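You operate a simulated robot arm through the tools that you are given. There is no shell and no other tool. Be economical: measure what you need, move in short steps, check, and stop when the job is done.

Carry out the task below with a simulated two-armed robot. There is one attempt and no reset: what you move stays moved.

JOB
Put one of the grey test pucks from the top of the steel side table on top of the yellow spool. Pick up the white bottle with one hand, pass it to the other hand and put it on the right part of the middle line belt. Take the tall blue carton on the steel drawer table and put it away on the field marked hold. Put the grey beaker in the basin of the trough. Put two of the yellow test cards from the top of the blue trolley on the top of the steel side table. Take the teal test puck on the top of the packing bench and put it away on the right part of the trial line belt. Any order will do. Set down upright: white bottle, tall blue carton, grey beaker.

The check looks at the end state, three seconds after you hand in, the way a careful person would. Anything else that was tipped, shoved, dropped, spilled or broken makes it a failure.

ROBOT AND FRAMES
Two 6-joint arms with two-finger grippers on one trunk, on a base that drives. Base frame: it is fixed to the floor where the robot stands at the start and does not move with it; the origin is under the middle of the robot, x ahead of it, y to its left, z up; the surface under the hand at the start is at about z = 0.74. Readings come in m, degrees, newtons and seconds.
The left shoulder is at the start at [0.03, 0.178, 0.938], the right one opposite. With the tool pointing down near the work surface each hand reaches from about 0.48 to 0.82 m from the robot's upright axis, wherever it stands, measured 20 degrees to its own side. Places, roughly: basin of the trough [-3.8, -2.7, 0.6]; field marked Hold [5, 8.1, 0.8]; grey beaker [-2, -0.75, 0.75]; grey test puck [0.75, 0, 0.75]; right part of the middle line belt [4.4, 2.5, 0.8]; right part of the trial line belt [6, 2.3, 0.8]; tall blue carton [7.5, -1.5, 0.75]; teal test puck [-4, -1, 0.75]; top of the steel side table [0.7, 0.4, 0.7]; white bottle [8, 1, 1]; yellow spool (6x6x5 cm) [0.9, 0.2, 0.8]; yellow test card [-2.25, -1, 0.75]. Payload 2.54 kg a hand.
The tool frame of a hand sits at the grasp point between the pads (the TCP): z along the fingers, y along the line on which they close. The tips reach 0.03 m beyond it. Largest opening 0.116 m; the body of the gripper starts 0.095 m behind the TCP.
Orientation is that of the tool frame in the base frame, as a unit quaternion [x, y, z, w]. With the fingers straight down and closing along the base's y, the tool's x points along the base's -x, its y along +y and its z along -z.

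CONTROLS
- The arms move only by the tool send_rows. It takes "left_moves", "right_moves" or both (then of equal length, played together; a hand with none holds still); each is a list of rows, each a list of 7 numbers: the shift along the base's x, y, z in m, then the turn, a rotation vector about the base's x, y, z in degrees, then the closure in counts, from 0 (fully open) to 255 (shut). In form: [[dx, dy, dz, wx, wy, wz, fingers], ...]. A call has 1 to 20 rows; each row is the pose to reach, as a shift and turn from the pose commanded when the call began. A row lasts 0.2 s, in which the tool goes at most 0.05 m and 8.6 degrees; a call with a longer step from one row to the next is refused whole, and so is a gripper value outside its range. Where a pose cannot be reached the arm comes as near as it can. A force on the tool above 40 N (or 10 N above the force at the start of the call, whichever is more), or a blocked arm, ends the call early, and 0.2 s more pass. Each finger travels about 0.153 m/s and halts on what it meets, pressing with about 34 N; the grip force reading is that of the motor and also rises with nothing between the fingers. The clock runs only during rows and for 0.2 s after the last one: add rows that repeat a pose to give the fingers time. The reply holds the time, the measured pose of the TCP, the force on the tool along the base axes, the opening and the grip force, in the units named above and with some noise, with the torque about the TCP (base axes, N m) and any sound that the robot's microphone picked up.
- Cameras (640 x 400 px; columns grow to the right, rows downward): "scene" is now at [0.0268, 0.0177, 1.6655]; the picture's right is [0.21, -0.98, 0.00], its down [-0.81, -0.17, -0.56] and it looks along [0.55, 0.12, -0.83] (base axes); focal length 292 px, centre (320, 200). "left" rides on the left gripper at [0.069, 0.015, -0.122] in its tool frame; the picture's right is [-0.21, 0.98, 0.00], its down [-0.83, -0.18, -0.53] and it looks along [-0.52, -0.11, 0.85] (tool axes); focal length 251 px, centre (320, 200). "right" rides on the right gripper at [0.069, -0.015, -0.122] in its tool frame; the picture's right is [0.21, 0.98, 0.00], its down [-0.83, 0.18, -0.53] and it looks along [-0.52, 0.11, 0.85] (tool axes); focal length 251 px, centre (320, 200).
- get_image(camera): a new picture of that camera. It takes no simulated time.
- raise_lower(by): slides the trunk up (or, below 0, down) by that many m; the arms and the scene camera ride with it, the base frame stays. It gives what a move gives, with no picture.
- drive_base(legs): drives the robot by 1 to 6 legs, each [ahead, left, turn to the left] in m, m and degrees, along the robot's own axes; the way and the turn of a leg run together, so that a leg with both is an arc; at most 1.5 m and 180 degrees a leg. The arms and the cameras ride along, it lands a little off, and it stops where it bumps. It gives what a move gives.
- turn_head(pan, tilt): turns the head with the scene camera to pan (to the left, within 143 degrees either way) and tilt (down, from -29 to 69), counted from straight ahead of the robot. It gives what a move gives.
- point_at(camera, pixels): for up to 12 pixels [column, row] of the newest picture of that camera ("zoom" is the newest enlarged one), the place [x, y, z] in the base frame of the surface seen there, good to about 0.002 m, but the place of the scene camera against the robot may be out by one fixed shift of up to 0.025 m in any direction. It takes no simulated time.
- inspect(camera, box): a new picture of the part [left, top, right, bottom] of that camera's present view, enlarged. It takes no simulated time.
- hand_in(): hands the job in; it is judged then, once.

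Go step by step. Measure first, check grasps and placings, and put right what went wrong. The budget is 145 turns and 182 pictures, counting those below and the enlarged ones. Unless the task says otherwise, let go and move clear before handing in, and close with one line.

The tools are called by a JSON object that holds its "name" and its "arguments". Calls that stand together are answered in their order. send_rows: Moves the arms, as the interface text tells. Its arguments: {"type":"object","properties":{"left_moves":{"type":"array"},"right_moves":{"type":"array"}},"required":[]} The other tools are called the same way: raise_lower (by) slides the trunk up or down; drive_base (legs) drives the base; turn_head (pan, tilt) turns the head that bears the scene camera; get_image (camera) takes a picture; point_at (camera, pixels) gives the place of the surface under pixels of a picture; inspect (camera, box) takes an enlarged picture of a part of a camera's view; hand_in () hands the job in.

At the start:

```text
time_s: 0.0
left_position: [0.5219, 0.2659, 1.0047]
left_ee_rot: [0.0, 1.0, 0.0, 0.0]
left_wrist_force: [-0.1, -0.6, 0.5]
left_moment: [-0.01, 0.0, 0.02]
left_gripper_width: 0.116
left_grasp_force: 0.0
right_position: [0.5154, -0.1452, 1.0458]
right_ee_rot: [0.001, 1.0, 0.0, 0.001]
right_wrist_force: [-0.6, -0.4, 0.3]
right_moment: [0.02, 0.0, 0.03]
right_gripper_width: 0.1162
right_grasp_force: 0.0
trunk travel left (down, up): [-0.15, 0.39]
robot x, y, heading: [0.0006, -0.0044, 0.1]
head pan, tilt: [12.0, 56.1]
```

scene: 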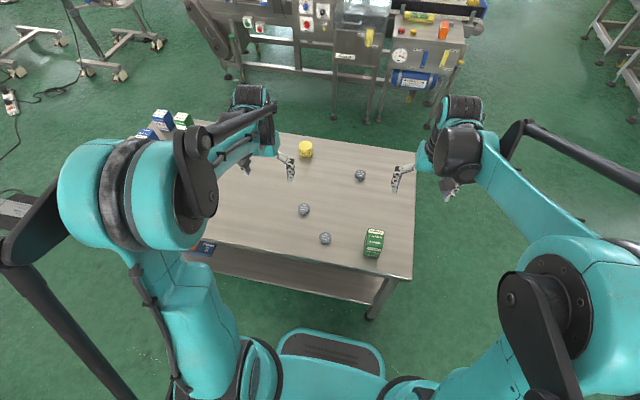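
right: 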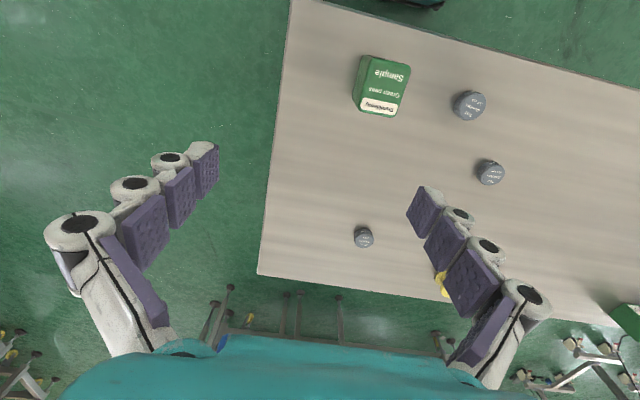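
left: 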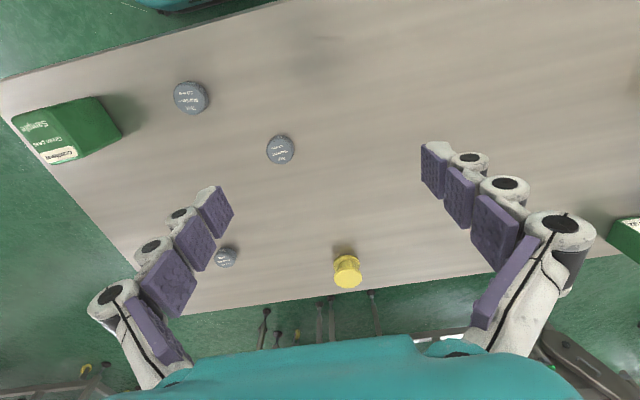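

The pictures show three grey pucks (scene 360,175; 304,210; 325,239) and the yellow spool (306,149) on the side table. I measure them first.

{"name": "point_at", "arguments": {"camera": "left", "pixels": [[281, 147], [190, 96], [226, 256], [347, 263], [347, 281], [281, 160], [300, 180], [75, 130], [347, 250]]}}

{"name": "point_at", "arguments": {"camera": "scene", "pixels": [[304, 208], [325, 237], [360, 174], [306, 145], [306, 155], [374, 240], [207, 248], [163, 117], [183, 119], [415, 155], [410, 275], [148, 134]]}}

{"name": "point_at", "arguments": {"camera": "right", "pixels": [[490, 172], [468, 104], [364, 236], [380, 80]]}}

{"name": "inspect", "arguments": {"camera": "left", "box": [160, 70, 400, 300]}}

```text
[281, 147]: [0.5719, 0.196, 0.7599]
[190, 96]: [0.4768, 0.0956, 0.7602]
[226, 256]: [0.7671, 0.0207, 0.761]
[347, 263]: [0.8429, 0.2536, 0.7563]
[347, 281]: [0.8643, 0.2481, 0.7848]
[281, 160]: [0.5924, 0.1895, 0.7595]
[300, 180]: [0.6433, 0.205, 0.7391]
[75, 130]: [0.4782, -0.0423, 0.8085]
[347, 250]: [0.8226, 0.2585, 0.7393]
```

```text
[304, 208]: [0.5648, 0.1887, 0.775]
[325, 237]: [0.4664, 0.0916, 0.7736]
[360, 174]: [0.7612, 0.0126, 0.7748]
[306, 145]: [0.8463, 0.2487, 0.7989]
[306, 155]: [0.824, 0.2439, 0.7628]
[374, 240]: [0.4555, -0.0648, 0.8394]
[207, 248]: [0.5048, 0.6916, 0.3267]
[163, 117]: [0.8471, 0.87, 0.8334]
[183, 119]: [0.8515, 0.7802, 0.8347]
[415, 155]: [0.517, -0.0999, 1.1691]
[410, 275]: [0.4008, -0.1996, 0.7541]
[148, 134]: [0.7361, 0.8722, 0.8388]
```

```text
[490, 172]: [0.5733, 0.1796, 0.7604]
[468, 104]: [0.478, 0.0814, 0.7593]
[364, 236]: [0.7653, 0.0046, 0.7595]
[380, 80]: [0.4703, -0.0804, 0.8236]
```

```text
1.74 times, centred on (280, 185) of left
```

zoom: 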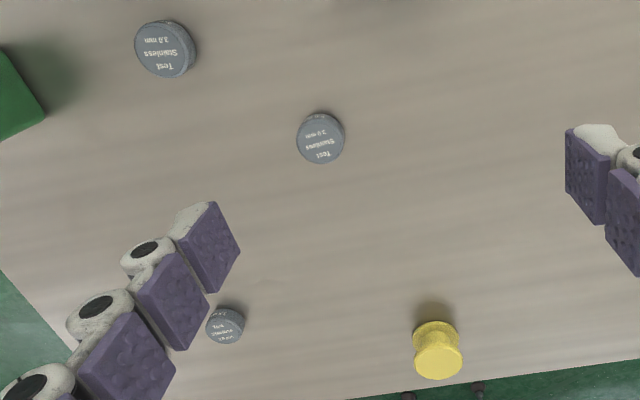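

Hand cameras put the middle puck at about (0.572, 0.19), with its top at z 0.76. The left and right cameras differ by about 15 mm in y, so I move the left hand nearer to the puck and look again, and tilt the head to see how far the base is from the table.

{"name": "send_rows", "arguments": {"left_moves": [[0.02, -0.025, -0.035, 0, 0, 0, 0], [0.04, -0.05, -0.07, 0, 0, 0, 0], [0.055, -0.073, -0.1, 0, 0, 0, 0], [0.055, -0.073, -0.13, 0, 0, 0, 0], [0.055, -0.073, -0.13, 0, 0, 0, 0]]}}

{"name": "turn_head", "arguments": {"pan": 0, "tilt": 69}}

{"name": "get_image", "arguments": {"camera": "left"}}

{"name": "get_image", "arguments": {"camera": "scene"}}

```text
time_s: 1.2
left_position: [0.5753, 0.1923, 0.8746]
left_ee_rot: [-0.001, 1.0, 0.001, 0.0]
left_wrist_force: [-0.6, -0.2, -0.4]
left_moment: [0.0, -0.03, 0.0]
left_gripper_width: 0.116
left_grasp_force: 0.2
right_position: [0.5153, -0.1457, 1.0453]
right_ee_rot: [0.0, 1.0, -0.001, 0.0]
right_wrist_force: [-0.1, -0.7, 0.2]
right_moment: [0.07, -0.01, 0.04]
right_gripper_width: 0.116
right_grasp_force: 0.1
trunk travel left (down, up): [-0.15, 0.39]
robot x, y, heading: [-0.0014, -0.0035, 0.0]
head pan, tilt: [12.0, 56.1]
```

```text
time_s: 1.9
left_position: [0.5764, 0.1931, 0.8749]
left_ee_rot: [0.0, 1.0, 0.0, 0.0]
left_wrist_force: [0.3, 0.1, 0.9]
left_moment: [0.01, 0.01, 0.02]
left_gripper_width: 0.116
left_grasp_force: 0.0
right_position: [0.5148, -0.1459, 1.0447]
right_ee_rot: [0.0, 1.0, 0.0, 0.001]
right_wrist_force: [0.2, -0.8, -0.1]
right_moment: [-0.01, 0.01, 0.0]
right_gripper_width: 0.1161
right_grasp_force: 0.0
trunk travel left (down, up): [-0.15, 0.39]
robot x, y, heading: [0.001, 0.0007, -0.3]
head pan, tilt: [0.0, 68.8]
```

```text
177 pictures are left
```

left: 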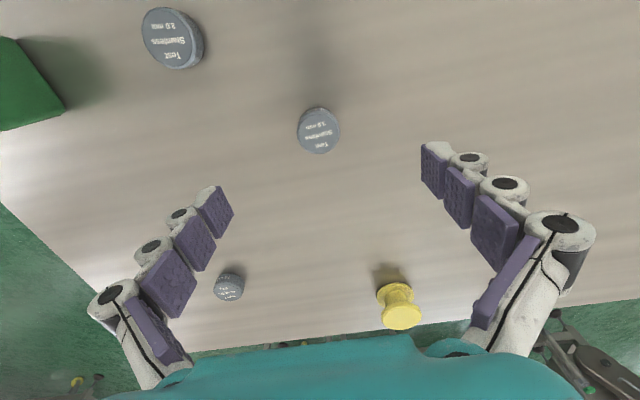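

```text
176 pictures are left
```

scene: 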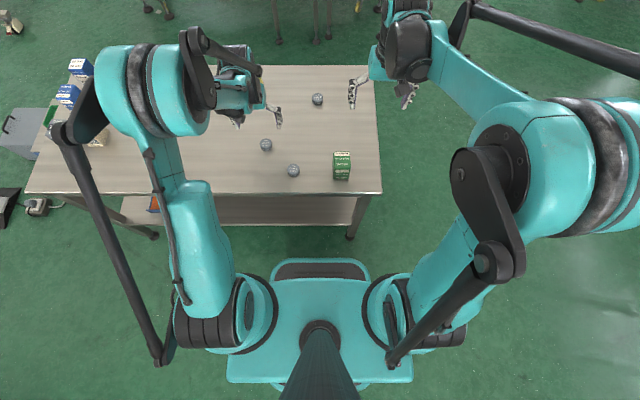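

The puck sits exactly under the left TCP (319,130 is where the TCP projects), so the left camera is true. I measure the base front (320,262) against the table front and the spool.

{"name": "point_at", "arguments": {"camera": "scene", "pixels": [[320, 260], [320, 275], [355, 225], [350, 236], [300, 222], [300, 196], [250, 290], [150, 232]]}}

{"name": "point_at", "arguments": {"camera": "left", "pixels": [[319, 130], [401, 316], [395, 288], [383, 287], [411, 288], [320, 150]]}}

```text
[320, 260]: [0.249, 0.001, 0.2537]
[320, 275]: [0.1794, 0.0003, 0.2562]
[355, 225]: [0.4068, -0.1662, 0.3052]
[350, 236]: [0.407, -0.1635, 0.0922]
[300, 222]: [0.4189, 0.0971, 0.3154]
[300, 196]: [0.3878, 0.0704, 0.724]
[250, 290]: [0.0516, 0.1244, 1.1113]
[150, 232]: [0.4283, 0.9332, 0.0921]
```

```text
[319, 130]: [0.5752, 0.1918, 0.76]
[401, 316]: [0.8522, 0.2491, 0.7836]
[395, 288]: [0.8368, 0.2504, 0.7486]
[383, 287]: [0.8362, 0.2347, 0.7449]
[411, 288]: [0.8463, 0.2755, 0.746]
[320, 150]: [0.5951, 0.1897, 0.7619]
```

The base front (x 0.25) has about 0.14 m to the table edge (x 0.39). I go down, grip the puck and lift it.

{"name": "send_rows", "arguments": {"left_moves": [[0, -0.001, -0.04, 0, 0, 0, 0], [0, -0.001, -0.08, 0, 0, 0, 0], [0, -0.001, -0.1, 0, 0, 0, 0], [0, -0.001, -0.1, 0, 0, 0, 120], [0, -0.001, -0.1, 0, 0, 0, 255], [0, -0.001, -0.1, 0, 0, 0, 255], [0, -0.001, -0.1, 0, 0, 0, 255], [0, -0.001, -0.06, 0, 0, 0, 255], [0, -0.001, -0.01, 0, 0, 0, 255], [0, -0.001, 0.0, 0, 0, 0, 255]]}}

{"name": "drive_base", "arguments": {"legs": [[0.09, 0, 0]]}}

{"name": "get_image", "arguments": {"camera": "left"}}

```text
time_s: 4.2
left_position: [0.5757, 0.1934, 0.8745]
left_ee_rot: [0.0, 1.0, 0.0, 0.0]
left_wrist_force: [0.6, 0.4, 0.2]
left_moment: [0.04, 0.02, -0.04]
left_gripper_width: 0.0399
left_grasp_force: 34.3
right_position: [0.515, -0.1454, 1.0453]
right_ee_rot: [0.0, 1.0, 0.0, 0.0]
right_wrist_force: [-0.1, -0.3, -0.7]
right_moment: [0.03, 0.0, 0.04]
right_gripper_width: 0.1159
right_grasp_force: 0.0
trunk travel left (down, up): [-0.15, 0.39]
robot x, y, heading: [0.0004, 0.0003, -0.2]
head pan, tilt: [0.0, 68.8]
```

```text
time_s: 5.2
left_position: [0.6651, 0.1937, 0.8715]
left_ee_rot: [0.0, 1.0, 0.0, -0.001]
left_wrist_force: [0.9, 0.7, -0.5]
left_moment: [-0.01, 0.0, 0.02]
left_gripper_width: 0.0399
left_grasp_force: 34.2
right_position: [0.6063, -0.1455, 1.0435]
right_ee_rot: [0.0, 1.0, 0.0, 0.0]
right_wrist_force: [0.7, 0.1, -0.2]
right_moment: [0.01, 0.07, -0.02]
right_gripper_width: 0.1158
right_grasp_force: 0.1
trunk travel left (down, up): [-0.15, 0.39]
robot x, y, heading: [0.0918, -0.002, 0.2]
head pan, tilt: [0.0, 68.8]
```

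```text
175 pictures are left
```

left: 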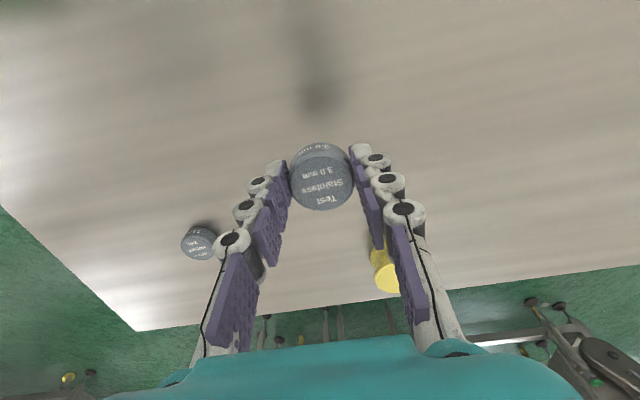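

The puck is held (width 0.040). I carry it towards the spool, staying above it, and look for the spool's top face.

{"name": "send_rows", "arguments": {"left_moves": [[0.025, 0.01, 0.03, 0, 0, 0, 255], [0.06, 0.025, 0.04, 0, 0, 0, 255], [0.095, 0.05, 0.04, 0, 0, 0, 255], [0.125, 0.055, 0.04, 0, 0, 0, 255], [0.125, 0.055, 0.04, 0, 0, 0, 255]]}}

{"name": "get_image", "arguments": {"camera": "left"}}

```text
time_s: 6.5
left_position: [0.7883, 0.2482, 0.9123]
left_ee_rot: [0.0, 1.0, 0.0, -0.001]
left_wrist_force: [-0.5, -0.5, -0.6]
left_moment: [0.01, -0.02, 0.02]
left_gripper_width: 0.0401
left_grasp_force: 33.8
right_position: [0.6036, -0.1444, 1.0456]
right_ee_rot: [0.0, 1.0, 0.0, 0.0]
right_wrist_force: [-0.5, -0.1, 0.2]
right_moment: [0.03, 0.0, 0.0]
right_gripper_width: 0.1158
right_grasp_force: 0.1
trunk travel left (down, up): [-0.15, 0.39]
robot x, y, heading: [0.0935, -0.0035, 0.2]
head pan, tilt: [0.0, 68.8]
```

```text
174 pictures are left
```

left: 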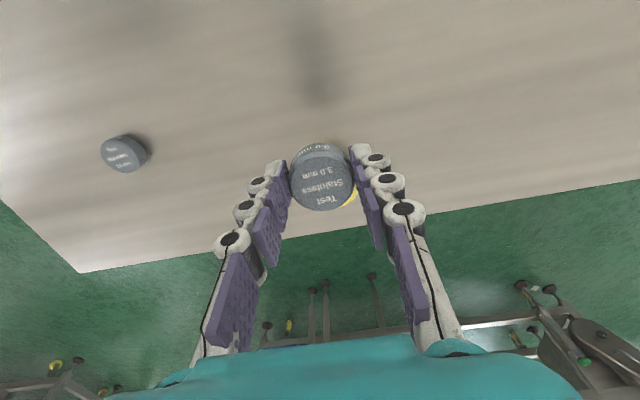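

The held puck hides the spool (only a sliver of yellow at 350,200). I shift the hand aside to see it clear of the fingers.

{"name": "send_rows", "arguments": {"left_moves": [[0.03, 0.03, 0.0, 0, 0, 0, 255], [0.05, 0.06, 0.0, 0, 0, 0, 255], [0.07, 0.075, 0.0, 0, 0, 0, 255], [0.07, 0.075, 0.0, 0, 0, 0, 255]]}}

{"name": "get_image", "arguments": {"camera": "left"}}

```text
time_s: 7.5
left_position: [0.8591, 0.3243, 0.9151]
left_ee_rot: [-0.001, 1.0, 0.0, 0.0]
left_wrist_force: [1.0, -0.3, -0.1]
left_moment: [0.02, -0.01, -0.02]
left_gripper_width: 0.0399
left_grasp_force: 34.1
right_position: [0.6041, -0.1466, 1.045]
right_ee_rot: [0.0, 1.0, 0.0, 0.0]
right_wrist_force: [0.2, -0.2, 0.2]
right_moment: [-0.04, -0.02, -0.02]
right_gripper_width: 0.1163
right_grasp_force: 0.1
trunk travel left (down, up): [-0.15, 0.39]
robot x, y, heading: [0.0878, -0.0, -0.0]
head pan, tilt: [0.0, 68.8]
```

```text
173 pictures are left
```

left: 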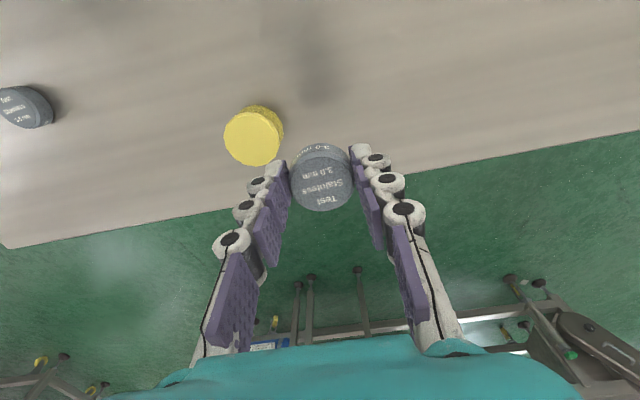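

The spool's top face is now clear, centred at about (252,137). I measure its centre and edges.

{"name": "point_at", "arguments": {"camera": "left", "pixels": [[252, 137], [227, 137], [277, 137], [252, 114], [252, 160], [262, 108]]}}

```text
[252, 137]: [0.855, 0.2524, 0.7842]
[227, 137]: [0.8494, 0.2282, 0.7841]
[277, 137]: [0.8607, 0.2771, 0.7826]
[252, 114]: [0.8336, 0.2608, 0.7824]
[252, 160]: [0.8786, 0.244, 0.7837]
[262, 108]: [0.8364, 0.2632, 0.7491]
```

Spool centre is (0.855, 0.2525) with its top at 0.784. I lower the puck to TCP z 0.821, open and lift away.

{"name": "send_rows", "arguments": {"left_moves": [[-0.004, -0.04, 0, 0, 0, 0, 255], [-0.004, -0.0715, 0.0, 0, 0, 0, 255], [-0.004, -0.0715, -0.04, 0, 0, 0, 255], [-0.004, -0.0715, -0.075, 0, 0, 0, 255], [-0.004, -0.0715, -0.09, 0, 0, 0, 255], [-0.004, -0.0715, -0.0945, 0, 0, 0, 255], [-0.004, -0.0715, -0.0945, 0, 0, 0, 255]]}}

{"name": "send_rows", "arguments": {"left_moves": [[0, 0, 0, 0, 0, 0, 120], [0, 0, 0.0, 0, 0, 0, 60], [0, 0, 0, 0, 0, 0, 0], [0, 0, 0.04, 0, 0, 0, 0], [0, 0, 0.08, 0, 0, 0, 0], [-0.04, 0, 0.1, 0, 0, 0, 0], [-0.08, 0, 0.12, 0, 0, 0, 0]]}}

{"name": "get_image", "arguments": {"camera": "left"}}

```text
time_s: 9.1
left_position: [0.8551, 0.2513, 0.8198]
left_ee_rot: [0.0, 1.0, 0.001, 0.001]
left_wrist_force: [-0.2, -0.1, 0.1]
left_moment: [0.0, 0.01, 0.01]
left_gripper_width: 0.0401
left_grasp_force: 34.6
right_position: [0.6045, -0.1455, 1.0457]
right_ee_rot: [0.001, 1.0, 0.001, 0.0]
right_wrist_force: [-0.1, 0.2, -0.5]
right_moment: [0.0, 0.0, 0.03]
right_gripper_width: 0.1158
right_grasp_force: 0.1
trunk travel left (down, up): [-0.15, 0.39]
robot x, y, heading: [0.0867, 0.0002, -0.0]
head pan, tilt: [0.0, 68.8]
```

```text
time_s: 10.7
left_position: [0.7746, 0.2523, 0.9399]
left_ee_rot: [0.0, 1.0, 0.0, 0.001]
left_wrist_force: [-1.3, -0.1, 0.3]
left_moment: [-0.01, -0.02, -0.02]
left_gripper_width: 0.1158
left_grasp_force: 0.0
right_position: [0.6027, -0.1463, 1.0462]
right_ee_rot: [0.0, 1.0, -0.001, 0.0]
right_wrist_force: [-0.1, -0.4, 0.1]
right_moment: [0.0, -0.03, -0.01]
right_gripper_width: 0.1158
right_grasp_force: 0.1
trunk travel left (down, up): [-0.15, 0.39]
robot x, y, heading: [0.089, 0.001, 0.0]
head pan, tilt: [0.0, 68.8]
```

```text
172 pictures are left
```

left: 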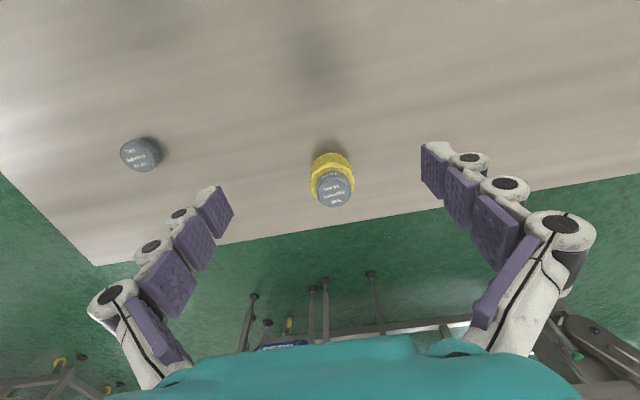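

The puck sits centred on the spool. I tuck the left hand back up, and look behind the robot before driving.

{"name": "send_rows", "arguments": {"left_moves": [[-0.04, 0, 0.03, 0, 0, 0, 0], [-0.08, 0, 0.06, 0, 0, 0, 0], [-0.12, 0, 0.09, 0, 0, 0, 0], [-0.16, 0, 0.1, 0, 0, 0, 0], [-0.17, 0, 0.1, 0, 0, 0, 0]]}}

{"name": "drive_base", "arguments": {"legs": [[-0.3, 0, 0]]}}

{"name": "turn_head", "arguments": {"pan": 143, "tilt": 25}}

{"name": "get_image", "arguments": {"camera": "scene"}}

{"name": "turn_head", "arguments": {"pan": -143, "tilt": 25}}

{"name": "get_image", "arguments": {"camera": "scene"}}

```text
time_s: 11.8
left_position: [0.6066, 0.2517, 1.0394]
left_ee_rot: [0.0, 1.0, 0.0, 0.0]
left_wrist_force: [-0.9, -0.5, -0.1]
left_moment: [-0.02, -0.01, 0.01]
left_gripper_width: 0.1159
left_grasp_force: 0.1
right_position: [0.605, -0.1443, 1.0457]
right_ee_rot: [0.0, 1.0, 0.001, 0.001]
right_wrist_force: [-0.5, -0.1, 0.8]
right_moment: [-0.04, -0.02, -0.01]
right_gripper_width: 0.116
right_grasp_force: 0.1
trunk travel left (down, up): [-0.15, 0.39]
robot x, y, heading: [0.0888, -0.0007, -0.1]
head pan, tilt: [0.0, 68.8]
```

```text
time_s: 13.9
left_position: [0.3077, 0.2536, 1.0402]
left_ee_rot: [-0.002, 1.0, 0.0, 0.002]
left_wrist_force: [0.2, 0.6, 0.0]
left_moment: [0.02, 0.0, 0.01]
left_gripper_width: 0.1161
left_grasp_force: 0.1
right_position: [0.3071, -0.1437, 1.0454]
right_ee_rot: [-0.002, 1.0, 0.0, 0.0]
right_wrist_force: [1.1, -0.2, -0.1]
right_moment: [-0.01, -0.05, -0.04]
right_gripper_width: 0.1161
right_grasp_force: 0.1
trunk travel left (down, up): [-0.15, 0.39]
robot x, y, heading: [-0.205, 0.0012, 0.1]
head pan, tilt: [0.0, 68.8]
```

```text
time_s: 16.1
left_position: [0.3074, 0.2524, 1.0397]
left_ee_rot: [-0.002, 1.0, 0.0, 0.0]
left_wrist_force: [-0.2, 1.3, -0.2]
left_moment: [-0.01, 0.01, -0.01]
left_gripper_width: 0.1162
left_grasp_force: 0.0
right_position: [0.3076, -0.144, 1.0455]
right_ee_rot: [-0.001, 1.0, 0.0, 0.0]
right_wrist_force: [-0.2, -0.9, 0.3]
right_moment: [0.01, -0.02, -0.01]
right_gripper_width: 0.1163
right_grasp_force: 0.0
trunk travel left (down, up): [-0.15, 0.39]
robot x, y, heading: [-0.2103, 0.0, 0.5]
head pan, tilt: [143.0, 25.0]
```

```text
171 pictures are left
```

scene: 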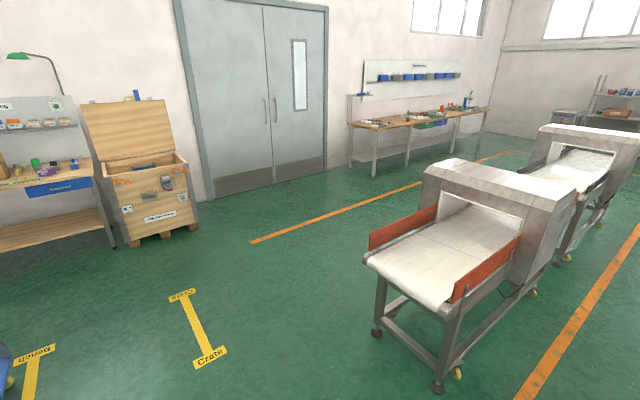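

```text
time_s: 20.1
left_position: [0.3075, 0.252, 1.04]
left_ee_rot: [-0.001, 1.0, 0.0, 0.001]
left_wrist_force: [0.5, 0.0, -0.8]
left_moment: [0.01, -0.01, 0.02]
left_gripper_width: 0.116
left_grasp_force: 0.0
right_position: [0.3085, -0.1446, 1.0459]
right_ee_rot: [-0.001, 1.0, 0.0, 0.0]
right_wrist_force: [-0.3, -0.3, -0.2]
right_moment: [-0.03, -0.01, 0.0]
right_gripper_width: 0.116
right_grasp_force: 0.1
trunk travel left (down, up): [-0.15, 0.39]
robot x, y, heading: [-0.2049, 0.0004, 0.1]
head pan, tilt: [-143.0, 25.0]
```

```text
170 pictures are left
```

scene: 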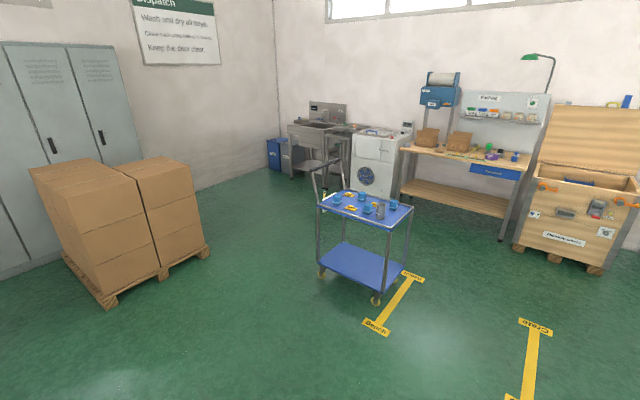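

The blue trolley stands behind and right (tray around 365,207), the packing bench and trough behind it. I measure the trolley and its items.

{"name": "inspect", "arguments": {"camera": "scene", "box": [300, 170, 430, 250]}}

{"name": "point_at", "arguments": {"camera": "scene", "pixels": [[318, 204], [384, 227], [412, 206], [347, 190], [322, 275], [376, 298], [207, 248], [110, 300], [500, 240], [575, 268], [300, 170], [360, 140]]}}

```text
4.92 times, centred on (365, 210) of scene
```

zoom: 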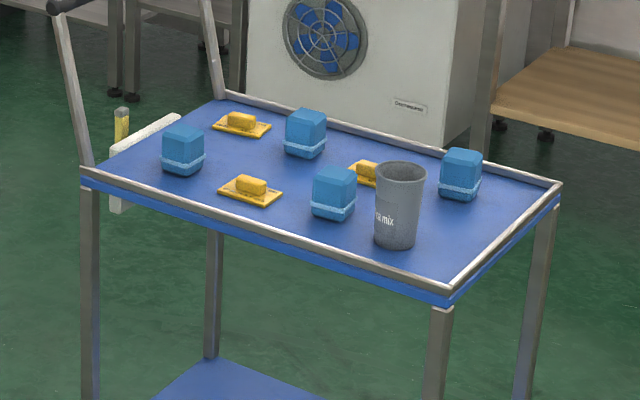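

```text
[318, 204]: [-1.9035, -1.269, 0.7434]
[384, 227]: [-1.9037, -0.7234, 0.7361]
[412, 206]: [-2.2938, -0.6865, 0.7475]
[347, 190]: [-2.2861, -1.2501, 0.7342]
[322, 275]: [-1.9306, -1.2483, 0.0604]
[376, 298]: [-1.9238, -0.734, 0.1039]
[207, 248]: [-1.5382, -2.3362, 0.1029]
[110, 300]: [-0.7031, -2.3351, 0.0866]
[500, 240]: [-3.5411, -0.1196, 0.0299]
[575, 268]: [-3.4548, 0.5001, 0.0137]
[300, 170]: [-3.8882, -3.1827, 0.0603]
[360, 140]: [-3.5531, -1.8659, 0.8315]
```

Three yellow cards with grip blocks, four blue boxes and the beaker are seen on the tray. I measure them.

{"name": "point_at", "arguments": {"camera": "zoom", "pixels": [[251, 184], [241, 118], [366, 170], [400, 170], [396, 242], [335, 180], [183, 140], [306, 120], [461, 160], [270, 205]]}}

```text
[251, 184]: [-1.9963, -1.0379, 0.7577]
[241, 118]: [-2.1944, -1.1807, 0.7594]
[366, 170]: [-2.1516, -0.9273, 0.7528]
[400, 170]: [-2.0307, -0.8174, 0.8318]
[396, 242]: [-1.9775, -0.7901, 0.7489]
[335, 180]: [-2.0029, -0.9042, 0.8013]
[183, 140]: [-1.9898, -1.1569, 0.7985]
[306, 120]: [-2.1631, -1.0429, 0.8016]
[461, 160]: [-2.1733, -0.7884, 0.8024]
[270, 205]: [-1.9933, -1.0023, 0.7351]
```

Card blocks lie at A (-2.00,-1.035), B (-2.195,-1.18), C (-2.15,-0.93); the way is free. I back off, turn round and drive up to the trolley's near side, stopping short of it.

{"name": "drive_base", "arguments": {"legs": [[-0.4, 0, 0], [0, 0, 180], [0, 1.02, 0], [0.75, 0, 0]]}}

{"name": "turn_head", "arguments": {"pan": 0, "tilt": 50}}

{"name": "get_image", "arguments": {"camera": "scene"}}

```text
time_s: 38.4
left_position: [-1.9375, -1.2049, 1.0395]
left_ee_rot: [1.0, -0.029, 0.0, 0.0]
left_wrist_force: [-0.2, -0.2, -0.4]
left_moment: [-0.01, -0.01, -0.03]
left_gripper_width: 0.1158
left_grasp_force: 0.1
right_position: [-1.915, -0.8088, 1.0453]
right_ee_rot: [1.0, -0.029, -0.001, 0.0]
right_wrist_force: [-0.6, 0.9, -0.3]
right_moment: [-0.02, -0.01, 0.04]
right_gripper_width: 0.1161
right_grasp_force: 0.0
trunk travel left (down, up): [-0.15, 0.39]
robot x, y, heading: [-1.4083, -0.9802, 176.8]
head pan, tilt: [-143.0, 25.0]
```

```text
time_s: 40.6
left_position: [-1.9387, -1.2055, 1.0406]
left_ee_rot: [1.0, -0.028, 0.001, -0.001]
left_wrist_force: [-1.0, -0.1, 0.3]
left_moment: [0.02, 0.02, 0.01]
left_gripper_width: 0.1162
left_grasp_force: 0.1
right_position: [-1.9123, -0.8084, 1.0462]
right_ee_rot: [1.0, -0.029, 0.0, 0.0]
right_wrist_force: [-0.3, 0.2, 1.0]
right_moment: [0.0, 0.0, 0.01]
right_gripper_width: 0.1162
right_grasp_force: 0.1
trunk travel left (down, up): [-0.15, 0.39]
robot x, y, heading: [-1.4063, -0.9819, 176.6]
head pan, tilt: [0.0, 50.0]
```

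```text
168 pictures are left
```

scene: 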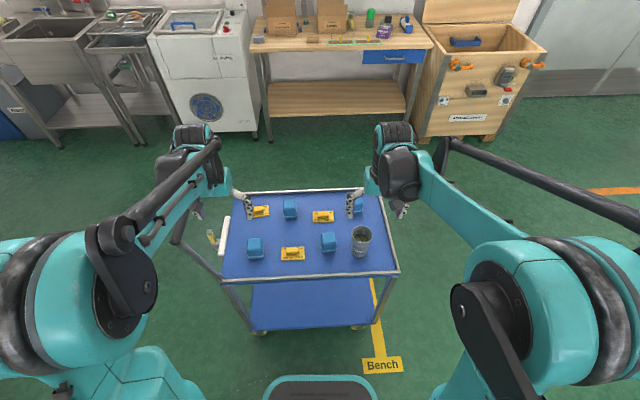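

The robot stands at (-1.407,-0.98) with heading 176.6. I correct the heading, creep 6 cm closer, and take both hand pictures.

{"name": "drive_base", "arguments": {"legs": [[0.06, 0, 3.4]]}}

{"name": "get_image", "arguments": {"camera": "left"}}

{"name": "get_image", "arguments": {"camera": "right"}}

```text
time_s: 41.6
left_position: [-1.9857, -1.2344, 1.0386]
left_ee_rot: [1.0, 0.001, 0.001, 0.001]
left_wrist_force: [-1.0, 0.1, 0.2]
left_moment: [-0.01, -0.08, -0.01]
left_gripper_width: 0.116
left_grasp_force: 0.0
right_position: [-1.9848, -0.8375, 1.0447]
right_ee_rot: [1.0, 0.002, 0.001, 0.0]
right_wrist_force: [-1.8, -0.2, 0.4]
right_moment: [-0.02, -0.03, 0.02]
right_gripper_width: 0.116
right_grasp_force: 0.1
trunk travel left (down, up): [-0.15, 0.39]
robot x, y, heading: [-1.4676, -0.9835, -179.9]
head pan, tilt: [0.0, 50.0]
```

```text
167 pictures are left
```

left: 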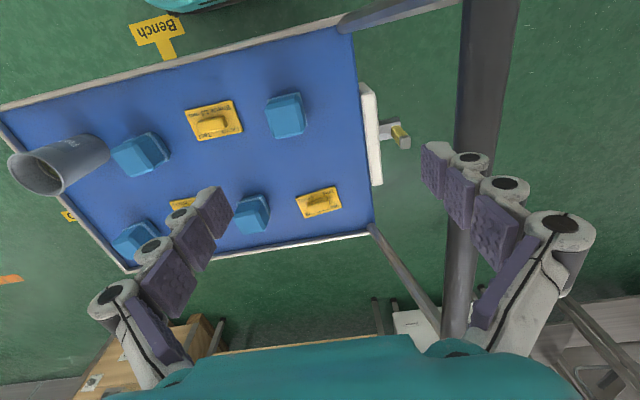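

```text
166 pictures are left
```

right: 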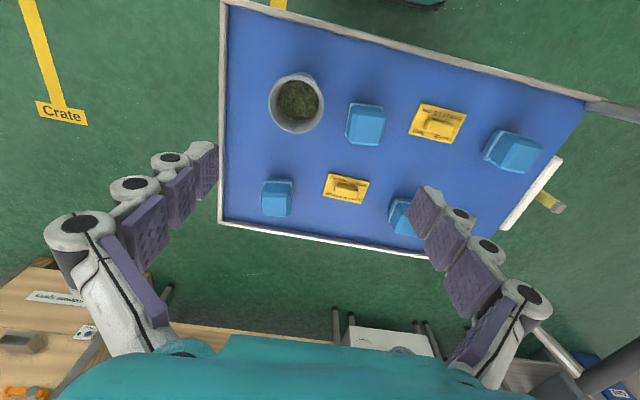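

Left view shows card B at (318,202) and A at (212,122); right view shows C at (347,188) and the beaker at (297,103). I measure the grip blocks.

{"name": "point_at", "arguments": {"camera": "left", "pixels": [[318, 202], [300, 209], [338, 195], [335, 212], [212, 124], [192, 131], [235, 122], [252, 213]]}}

{"name": "point_at", "arguments": {"camera": "right", "pixels": [[348, 186], [365, 190], [328, 190], [297, 103], [280, 88], [324, 104], [436, 123], [300, 150], [277, 195], [405, 215], [364, 120]]}}

{"name": "inspect", "arguments": {"camera": "right", "box": [240, 50, 480, 250]}}

{"name": "inspect", "arguments": {"camera": "left", "box": [200, 150, 380, 270]}}

```text
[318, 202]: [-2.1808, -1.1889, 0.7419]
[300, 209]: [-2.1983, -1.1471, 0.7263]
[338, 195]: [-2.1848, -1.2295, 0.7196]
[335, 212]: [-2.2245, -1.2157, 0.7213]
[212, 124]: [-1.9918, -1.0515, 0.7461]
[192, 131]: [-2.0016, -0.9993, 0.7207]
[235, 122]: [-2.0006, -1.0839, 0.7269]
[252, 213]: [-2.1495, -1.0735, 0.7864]
```

```text
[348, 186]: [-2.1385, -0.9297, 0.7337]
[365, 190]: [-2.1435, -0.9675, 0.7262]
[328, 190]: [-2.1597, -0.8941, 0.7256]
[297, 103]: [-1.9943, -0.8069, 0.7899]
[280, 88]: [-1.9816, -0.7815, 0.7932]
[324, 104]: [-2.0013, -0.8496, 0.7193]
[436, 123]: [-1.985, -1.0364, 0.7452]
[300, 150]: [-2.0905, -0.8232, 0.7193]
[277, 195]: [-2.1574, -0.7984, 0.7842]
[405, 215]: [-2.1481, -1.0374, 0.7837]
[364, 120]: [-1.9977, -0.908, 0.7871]
```

```text
2.00 times, centred on (360, 150) of right
```

zoom: 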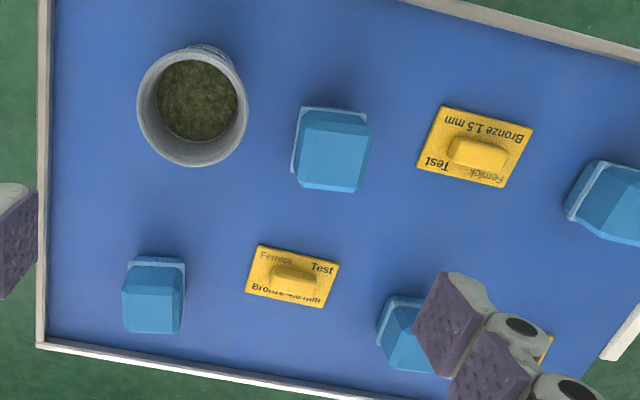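

```text
3.33 times, centred on (290, 210) of left
```

zoom: 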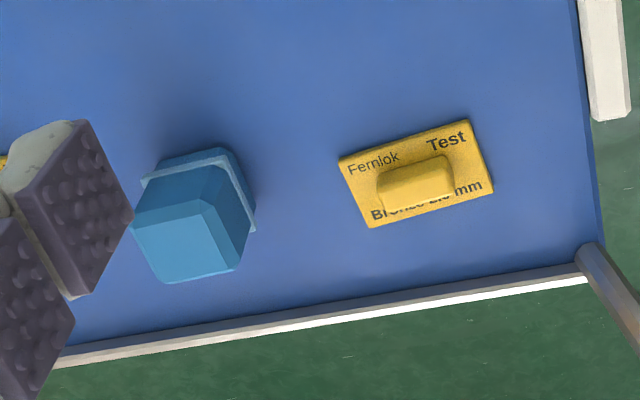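

Tray floor is at 0.7195, block tops at about 0.745, and the blocks run along base y, so the hands must close along x. I turn the right hand 90 degrees above card C and look again.

{"name": "send_rows", "arguments": {"right_moves": [[-0.015, -0.008, 0, 0, 0, 8.2, 0], [-0.03, -0.016, 0, 0, 0, 16.4, 0], [-0.045, -0.024, 0, 0, 0, 24.6, 0], [-0.06, -0.032, 0, 0, 0, 32.8, 0], [-0.075, -0.04, 0, 0, 0, 41, 0], [-0.09, -0.048, 0, 0, 0, 49.2, 60], [-0.105, -0.056, -0.02, 0, 0, 57.4, 100], [-0.12, -0.064, -0.05, 0, 0, 65.6, 120], [-0.135, -0.072, -0.08, 0, 0, 73.8, 120], [-0.15, -0.083, -0.11, 0, 0, 82, 120], [-0.163, -0.0915, -0.14, 0, 0, 90, 120], [-0.163, -0.0915, -0.15, 0, 0, 90, 120], [-0.163, -0.0915, -0.15, 0, 0, 90, 120]]}}

{"name": "get_image", "arguments": {"camera": "right"}}

{"name": "get_image", "arguments": {"camera": "scene"}}

```text
time_s: 44.4
left_position: [-1.9839, -1.2337, 1.0415]
left_ee_rot: [1.0, 0.001, 0.0, 0.001]
left_wrist_force: [0.0, 0.3, -0.3]
left_moment: [-0.01, 0.02, 0.02]
left_gripper_width: 0.1161
left_grasp_force: 0.1
right_position: [-2.1474, -0.9273, 0.8937]
right_ee_rot: [0.705, 0.709, 0.0, 0.0]
right_wrist_force: [0.0, 0.1, 0.1]
right_moment: [0.02, -0.01, 0.01]
right_gripper_width: 0.0615
right_grasp_force: 0.0
trunk travel left (down, up): [-0.15, 0.39]
robot x, y, heading: [-1.4659, -0.981, -179.7]
head pan, tilt: [0.0, 50.0]
```

```text
163 pictures are left
```

right: 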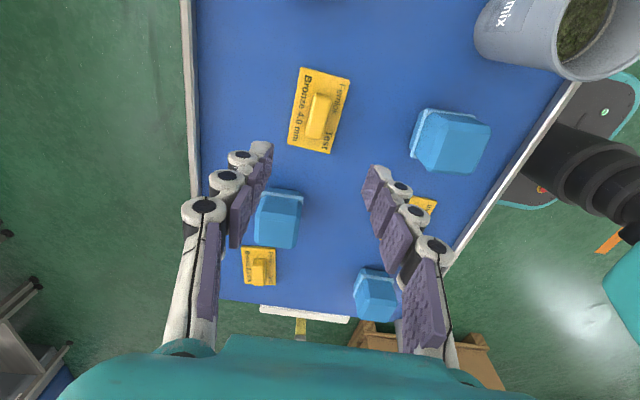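

```text
162 pictures are left
```

scene: 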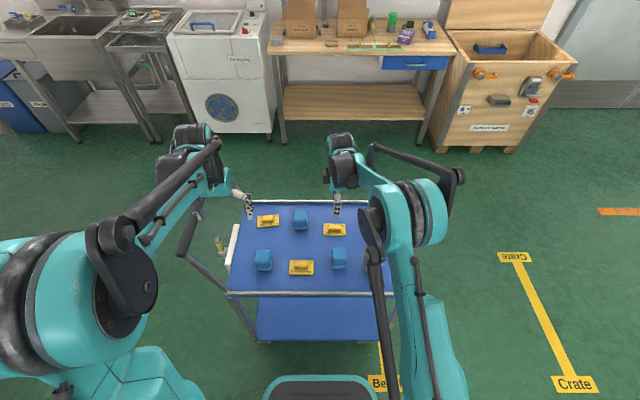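

The block of card C lies at (318,118), right under the TCP. I measure its ends to get its angle.

{"name": "inspect", "arguments": {"camera": "right", "box": [260, 50, 380, 170]}}

{"name": "point_at", "arguments": {"camera": "right", "pixels": [[302, 67], [350, 77], [288, 145], [328, 153], [324, 100], [313, 132], [319, 116]]}}

```text
3.33 times, centred on (320, 110) of right
```

zoom: 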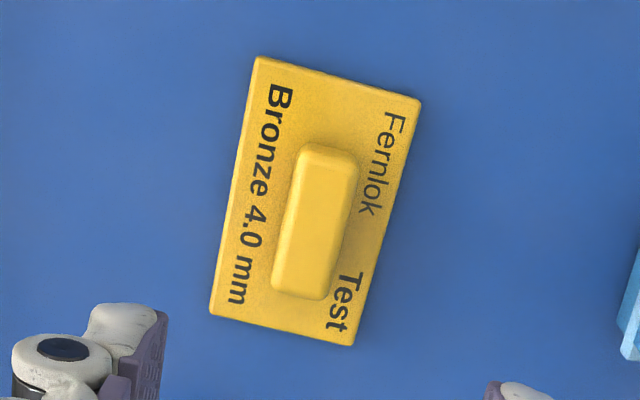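

```text
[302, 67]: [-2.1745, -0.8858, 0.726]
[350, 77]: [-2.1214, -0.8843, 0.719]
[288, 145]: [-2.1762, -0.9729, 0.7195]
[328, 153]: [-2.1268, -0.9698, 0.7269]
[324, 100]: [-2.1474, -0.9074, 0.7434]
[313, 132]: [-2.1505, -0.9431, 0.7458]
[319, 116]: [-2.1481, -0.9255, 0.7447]
```

The card is aligned with y, block centre (-2.149,-0.926), plate top 0.727. I go down to TCP z 0.76, grip and lift.

{"name": "send_rows", "arguments": {"right_moves": [[-0.002, 0, -0.045, 0, 0, 0, 120], [-0.002, 0, -0.09, 0, 0, 0, 120], [-0.002, 0, -0.12, 0, 0, 0, 120], [-0.002, 0, -0.1335, 0, 0, 0, 120], [-0.002, 0, -0.1335, 0, 0, 0, 200], [-0.002, 0, -0.1335, 0, 0, 0, 255], [-0.002, 0, -0.1335, 0, 0, 0, 255], [-0.002, 0, -0.1335, 0, 0, 0, 255], [-0.002, 0, -0.09, 0, 0, 0, 255], [-0.002, 0, -0.045, 0, 0, 0, 255], [-0.002, 0, 0, 0, 0, 0, 255], [-0.002, 0.03, 0.04, 0, 0, 0, 255], [-0.002, 0.06, 0.08, 0, 0, 0, 255], [0.02, 0.09, 0.11, 0, 0, 0, 255], [0.05, 0.12, 0.13, 0, 0, 0, 255]]}}

{"name": "get_image", "arguments": {"camera": "right"}}

```text
time_s: 47.6
left_position: [-1.9822, -1.2341, 1.0404]
left_ee_rot: [1.0, 0.002, -0.001, 0.0]
left_wrist_force: [1.8, -0.4, -0.2]
left_moment: [0.0, 0.02, -0.01]
left_gripper_width: 0.1162
left_grasp_force: 0.0
right_position: [-2.096, -0.8043, 1.0247]
right_ee_rot: [0.706, 0.708, 0.0, 0.0]
right_wrist_force: [0.4, -0.2, -1.0]
right_moment: [0.01, 0.04, 0.02]
right_gripper_width: 0.0192
right_grasp_force: 34.0
trunk travel left (down, up): [-0.15, 0.39]
robot x, y, heading: [-1.4715, -0.981, -179.8]
head pan, tilt: [0.0, 50.0]
```

```text
160 pictures are left
```

right: 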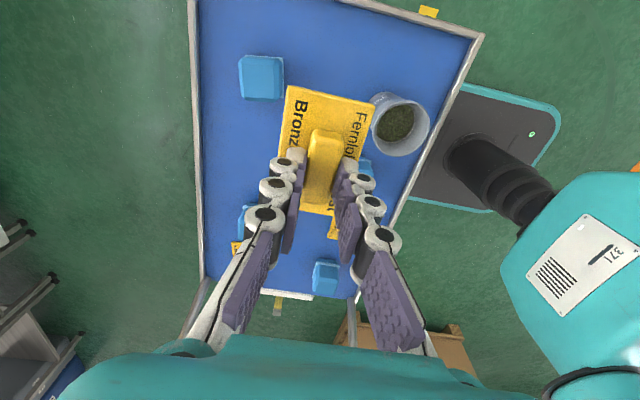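

Card C is held (width 0.019). Now the left hand turns the other way above card A.

{"name": "send_rows", "arguments": {"left_moves": [[0, 0.016, 0, 0, 0, -8.2, 0], [0, 0.032, 0, 0, 0, -16.4, 0], [0, 0.048, 0, 0, 0, -24.6, 0], [0, 0.064, 0, 0, 0, -32.8, 0], [-0.003, 0.08, 0, 0, 0, -41, 0], [-0.005, 0.096, 0, 0, 0, -49.2, 60], [-0.007, 0.112, -0.02, 0, 0, -57.4, 100], [-0.008, 0.13, -0.05, 0, 0, -65.6, 120], [-0.009, 0.15, -0.08, 0, 0, -73.8, 120], [-0.01, 0.17, -0.11, 0, 0, -82, 120], [-0.01, 0.191, -0.14, 0, 0, -90, 120], [-0.01, 0.191, -0.15, 0, 0, -90, 120], [-0.01, 0.191, -0.15, 0, 0, -90, 120]]}}

{"name": "get_image", "arguments": {"camera": "left"}}

```text
time_s: 50.4
left_position: [-1.9922, -1.0421, 0.887]
left_ee_rot: [0.708, -0.707, 0.0, -0.001]
left_wrist_force: [0.1, -0.1, 0.0]
left_moment: [-0.03, 0.02, 0.01]
left_gripper_width: 0.0614
left_grasp_force: 0.1
right_position: [-2.0971, -0.8053, 1.0244]
right_ee_rot: [0.706, 0.708, 0.0, 0.0]
right_wrist_force: [-0.4, 0.3, -1.0]
right_moment: [-0.01, -0.01, -0.01]
right_gripper_width: 0.0188
right_grasp_force: 33.8
trunk travel left (down, up): [-0.15, 0.39]
robot x, y, heading: [-1.4688, -0.9775, -180.0]
head pan, tilt: [0.0, 50.0]
```

```text
159 pictures are left
```

left: 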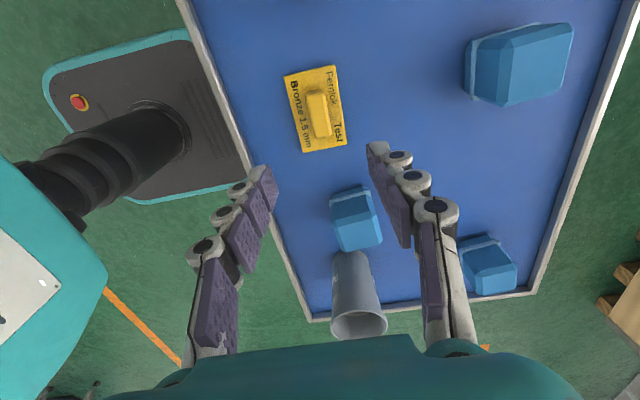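

{"name": "point_at", "arguments": {"camera": "left", "pixels": [[319, 115], [314, 95], [324, 133], [286, 75], [334, 67], [303, 151], [346, 144]]}}

```text
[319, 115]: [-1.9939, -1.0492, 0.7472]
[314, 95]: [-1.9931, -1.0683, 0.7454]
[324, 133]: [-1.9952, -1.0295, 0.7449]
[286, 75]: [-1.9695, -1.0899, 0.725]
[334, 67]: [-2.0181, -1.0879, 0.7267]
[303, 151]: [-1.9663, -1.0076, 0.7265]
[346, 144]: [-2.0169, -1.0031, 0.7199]
```

Card A's block is centred at (-1.994,-1.049) and aligned. I go down 0.127 m, grip and lift.

{"name": "send_rows", "arguments": {"left_moves": [[-0.002, -0.006, -0.045, 0, 0, 0, 120], [-0.002, -0.006, -0.09, 0, 0, 0, 120], [-0.002, -0.006, -0.115, 0, 0, 0, 120], [-0.002, -0.006, -0.127, 0, 0, 0, 120], [-0.002, -0.006, -0.127, 0, 0, 0, 200], [-0.002, -0.006, -0.127, 0, 0, 0, 255], [-0.002, -0.006, -0.127, 0, 0, 0, 255], [-0.002, -0.006, -0.127, 0, 0, 0, 255], [-0.002, -0.006, -0.09, 0, 0, 0, 255], [-0.002, -0.006, -0.045, 0, 0, 0, 255], [-0.002, -0.006, 0, 0, 0, 0, 255], [-0.002, -0.036, 0.04, 0, 0, 0, 255], [-0.002, -0.066, 0.08, 0, 0, 0, 255], [-0.002, -0.096, 0.11, 0, 0, 0, 255], [-0.002, -0.126, 0.13, 0, 0, 0, 255]]}}

{"name": "get_image", "arguments": {"camera": "left"}}

{"name": "get_image", "arguments": {"camera": "scene"}}

```text
time_s: 53.6
left_position: [-1.9957, -1.1686, 1.0203]
left_ee_rot: [0.708, -0.706, -0.001, -0.001]
left_wrist_force: [0.2, 0.6, -0.7]
left_moment: [0.03, 0.01, -0.02]
left_gripper_width: 0.0187
left_grasp_force: 33.7
right_position: [-2.0976, -0.8071, 1.0245]
right_ee_rot: [0.705, 0.709, -0.001, 0.0]
right_wrist_force: [0.0, -0.4, 0.6]
right_moment: [-0.01, 0.02, 0.01]
right_gripper_width: 0.0188
right_grasp_force: 34.3
trunk travel left (down, up): [-0.15, 0.39]
robot x, y, heading: [-1.4726, -0.9784, -179.7]
head pan, tilt: [0.0, 50.0]
```

```text
158 pictures are left
```

left: 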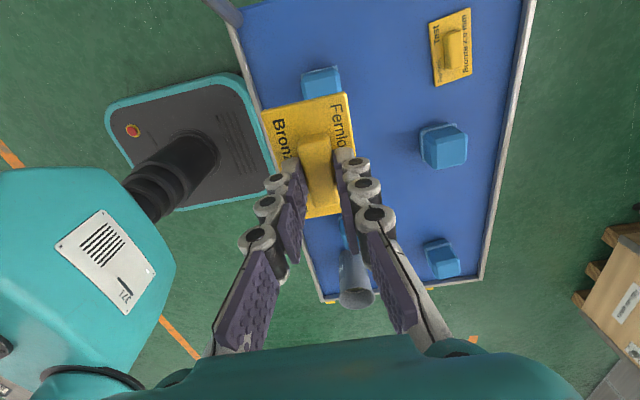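

```text
157 pictures are left
```

scene: 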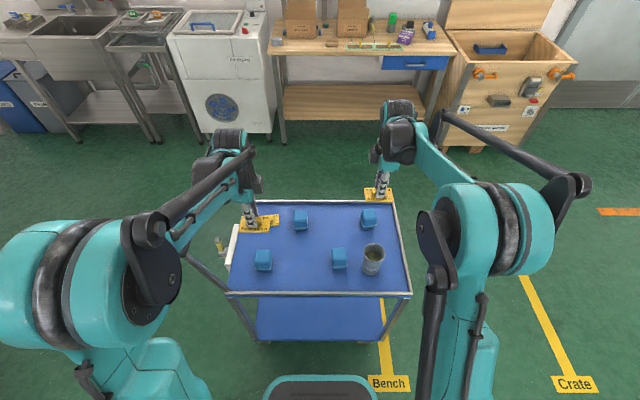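

Both cards are held. I back away, turn round and return in front of the side table, stopping short.

{"name": "drive_base", "arguments": {"legs": [[-0.75, 0, 0], [0, 0, -180], [0, 1.22, 0], [0.5, 0, 0]]}}

{"name": "get_image", "arguments": {"camera": "scene"}}

```text
time_s: 73.2
left_position: [0.2992, 0.4254, 1.0198]
left_ee_rot: [0.703, 0.711, 0.0, 0.0]
left_wrist_force: [-0.5, -0.2, -1.3]
left_moment: [-0.04, 0.04, 0.01]
left_gripper_width: 0.0192
left_grasp_force: 34.2
right_position: [0.4038, 0.0638, 1.0253]
right_ee_rot: [0.71, -0.704, -0.001, 0.0]
right_wrist_force: [0.7, -0.5, -0.8]
right_moment: [0.02, 0.04, 0.0]
right_gripper_width: 0.0186
right_grasp_force: 33.8
trunk travel left (down, up): [-0.15, 0.39]
robot x, y, heading: [-0.2255, 0.2337, 0.5]
head pan, tilt: [0.0, 50.0]
```

```text
156 pictures are left
```

scene: 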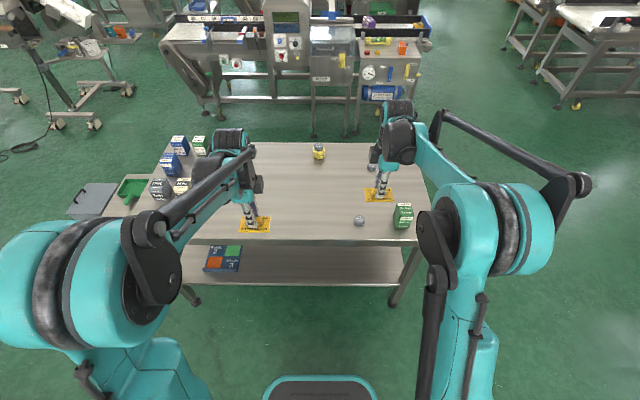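

Heading is good (0.5 degrees). I drive 0.25 m closer and check the hands over free table.

{"name": "drive_base", "arguments": {"legs": [[0.25, 0, -0.5]]}}

{"name": "get_image", "arguments": {"camera": "scene"}}

```text
time_s: 75.1
left_position: [0.5546, 0.4196, 1.0187]
left_ee_rot: [0.708, 0.707, 0.0, -0.001]
left_wrist_force: [0.7, 0.3, -0.5]
left_moment: [0.0, 0.01, 0.01]
left_gripper_width: 0.0185
left_grasp_force: 34.1
right_position: [0.6545, 0.0575, 1.0242]
right_ee_rot: [-0.707, 0.707, 0.001, -0.001]
right_wrist_force: [0.2, 0.6, -1.0]
right_moment: [0.01, 0.01, -0.02]
right_gripper_width: 0.019
right_grasp_force: 34.0
trunk travel left (down, up): [-0.15, 0.39]
robot x, y, heading: [0.0232, 0.2366, 0.2]
head pan, tilt: [0.0, 50.0]
```

```text
155 pictures are left
```

scene: 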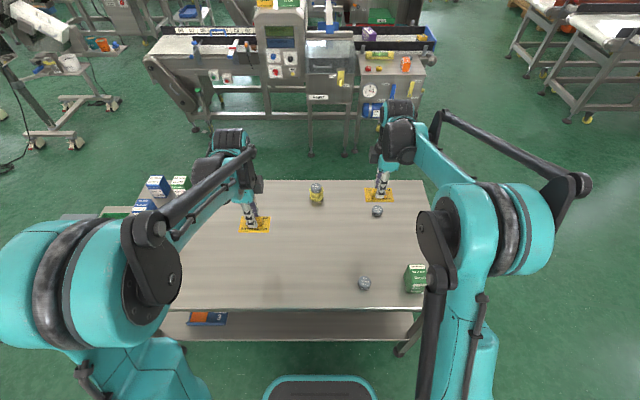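

Table top is at 0.739 and the card bottoms hang 0.0405 below the TCPs. I lower both cards to TCP z about 0.7805, left at (0.555,0.42), right at (0.63,0.17).

{"name": "send_rows", "arguments": {"left_moves": [[0, 0, -0.03, 0, 0, 0, 255], [0, 0, -0.07, 0, 0, 0, 255], [0, 0, -0.11, 0, 0, 0, 255], [0, 0, -0.15, 0, 0, 0, 255], [0, 0, -0.19, 0, 0, 0, 255], [0, 0, -0.215, 0, 0, 0, 255], [0, 0, -0.23, 0, 0, 0, 255], [0, 0, -0.238, 0, 0, 0, 255], [0, 0, -0.238, 0, 0, 0, 255]], "right_moves": [[-0.01, 0.04, 0, 0, 0, 0, 255], [-0.02, 0.08, -0.02, 0, 0, 0, 255], [-0.025, 0.11, -0.05, 0, 0, 0, 255], [-0.025, 0.11, -0.1, 0, 0, 0, 255], [-0.025, 0.11, -0.15, 0, 0, 0, 255], [-0.025, 0.11, -0.19, 0, 0, 0, 255], [-0.025, 0.11, -0.225, 0, 0, 0, 255], [-0.025, 0.11, -0.2435, 0, 0, 0, 255], [-0.025, 0.11, -0.2435, 0, 0, 0, 255]]}}

{"name": "get_image", "arguments": {"camera": "scene"}}

```text
time_s: 77.1
left_position: [0.5539, 0.4206, 0.7834]
left_ee_rot: [0.707, 0.707, 0.0, 0.0]
left_wrist_force: [6.3, 2.1, 27.6]
left_moment: [-0.06, -0.15, 0.05]
left_gripper_width: 0.0188
left_grasp_force: 33.4
right_position: [0.629, 0.1649, 0.7808]
right_ee_rot: [0.708, -0.706, 0.001, -0.001]
right_wrist_force: [-0.3, 0.7, -1.2]
right_moment: [0.01, -0.02, 0.01]
right_gripper_width: 0.0187
right_grasp_force: 33.5
trunk travel left (down, up): [-0.15, 0.39]
robot x, y, heading: [0.0237, 0.2329, -0.1]
head pan, tilt: [0.0, 50.0]
```

```text
154 pictures are left
```

scene: 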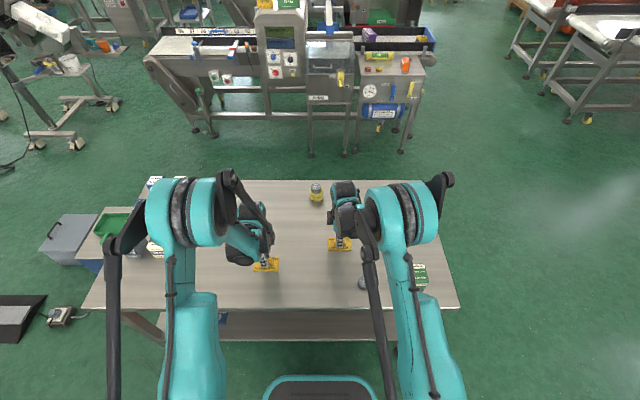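

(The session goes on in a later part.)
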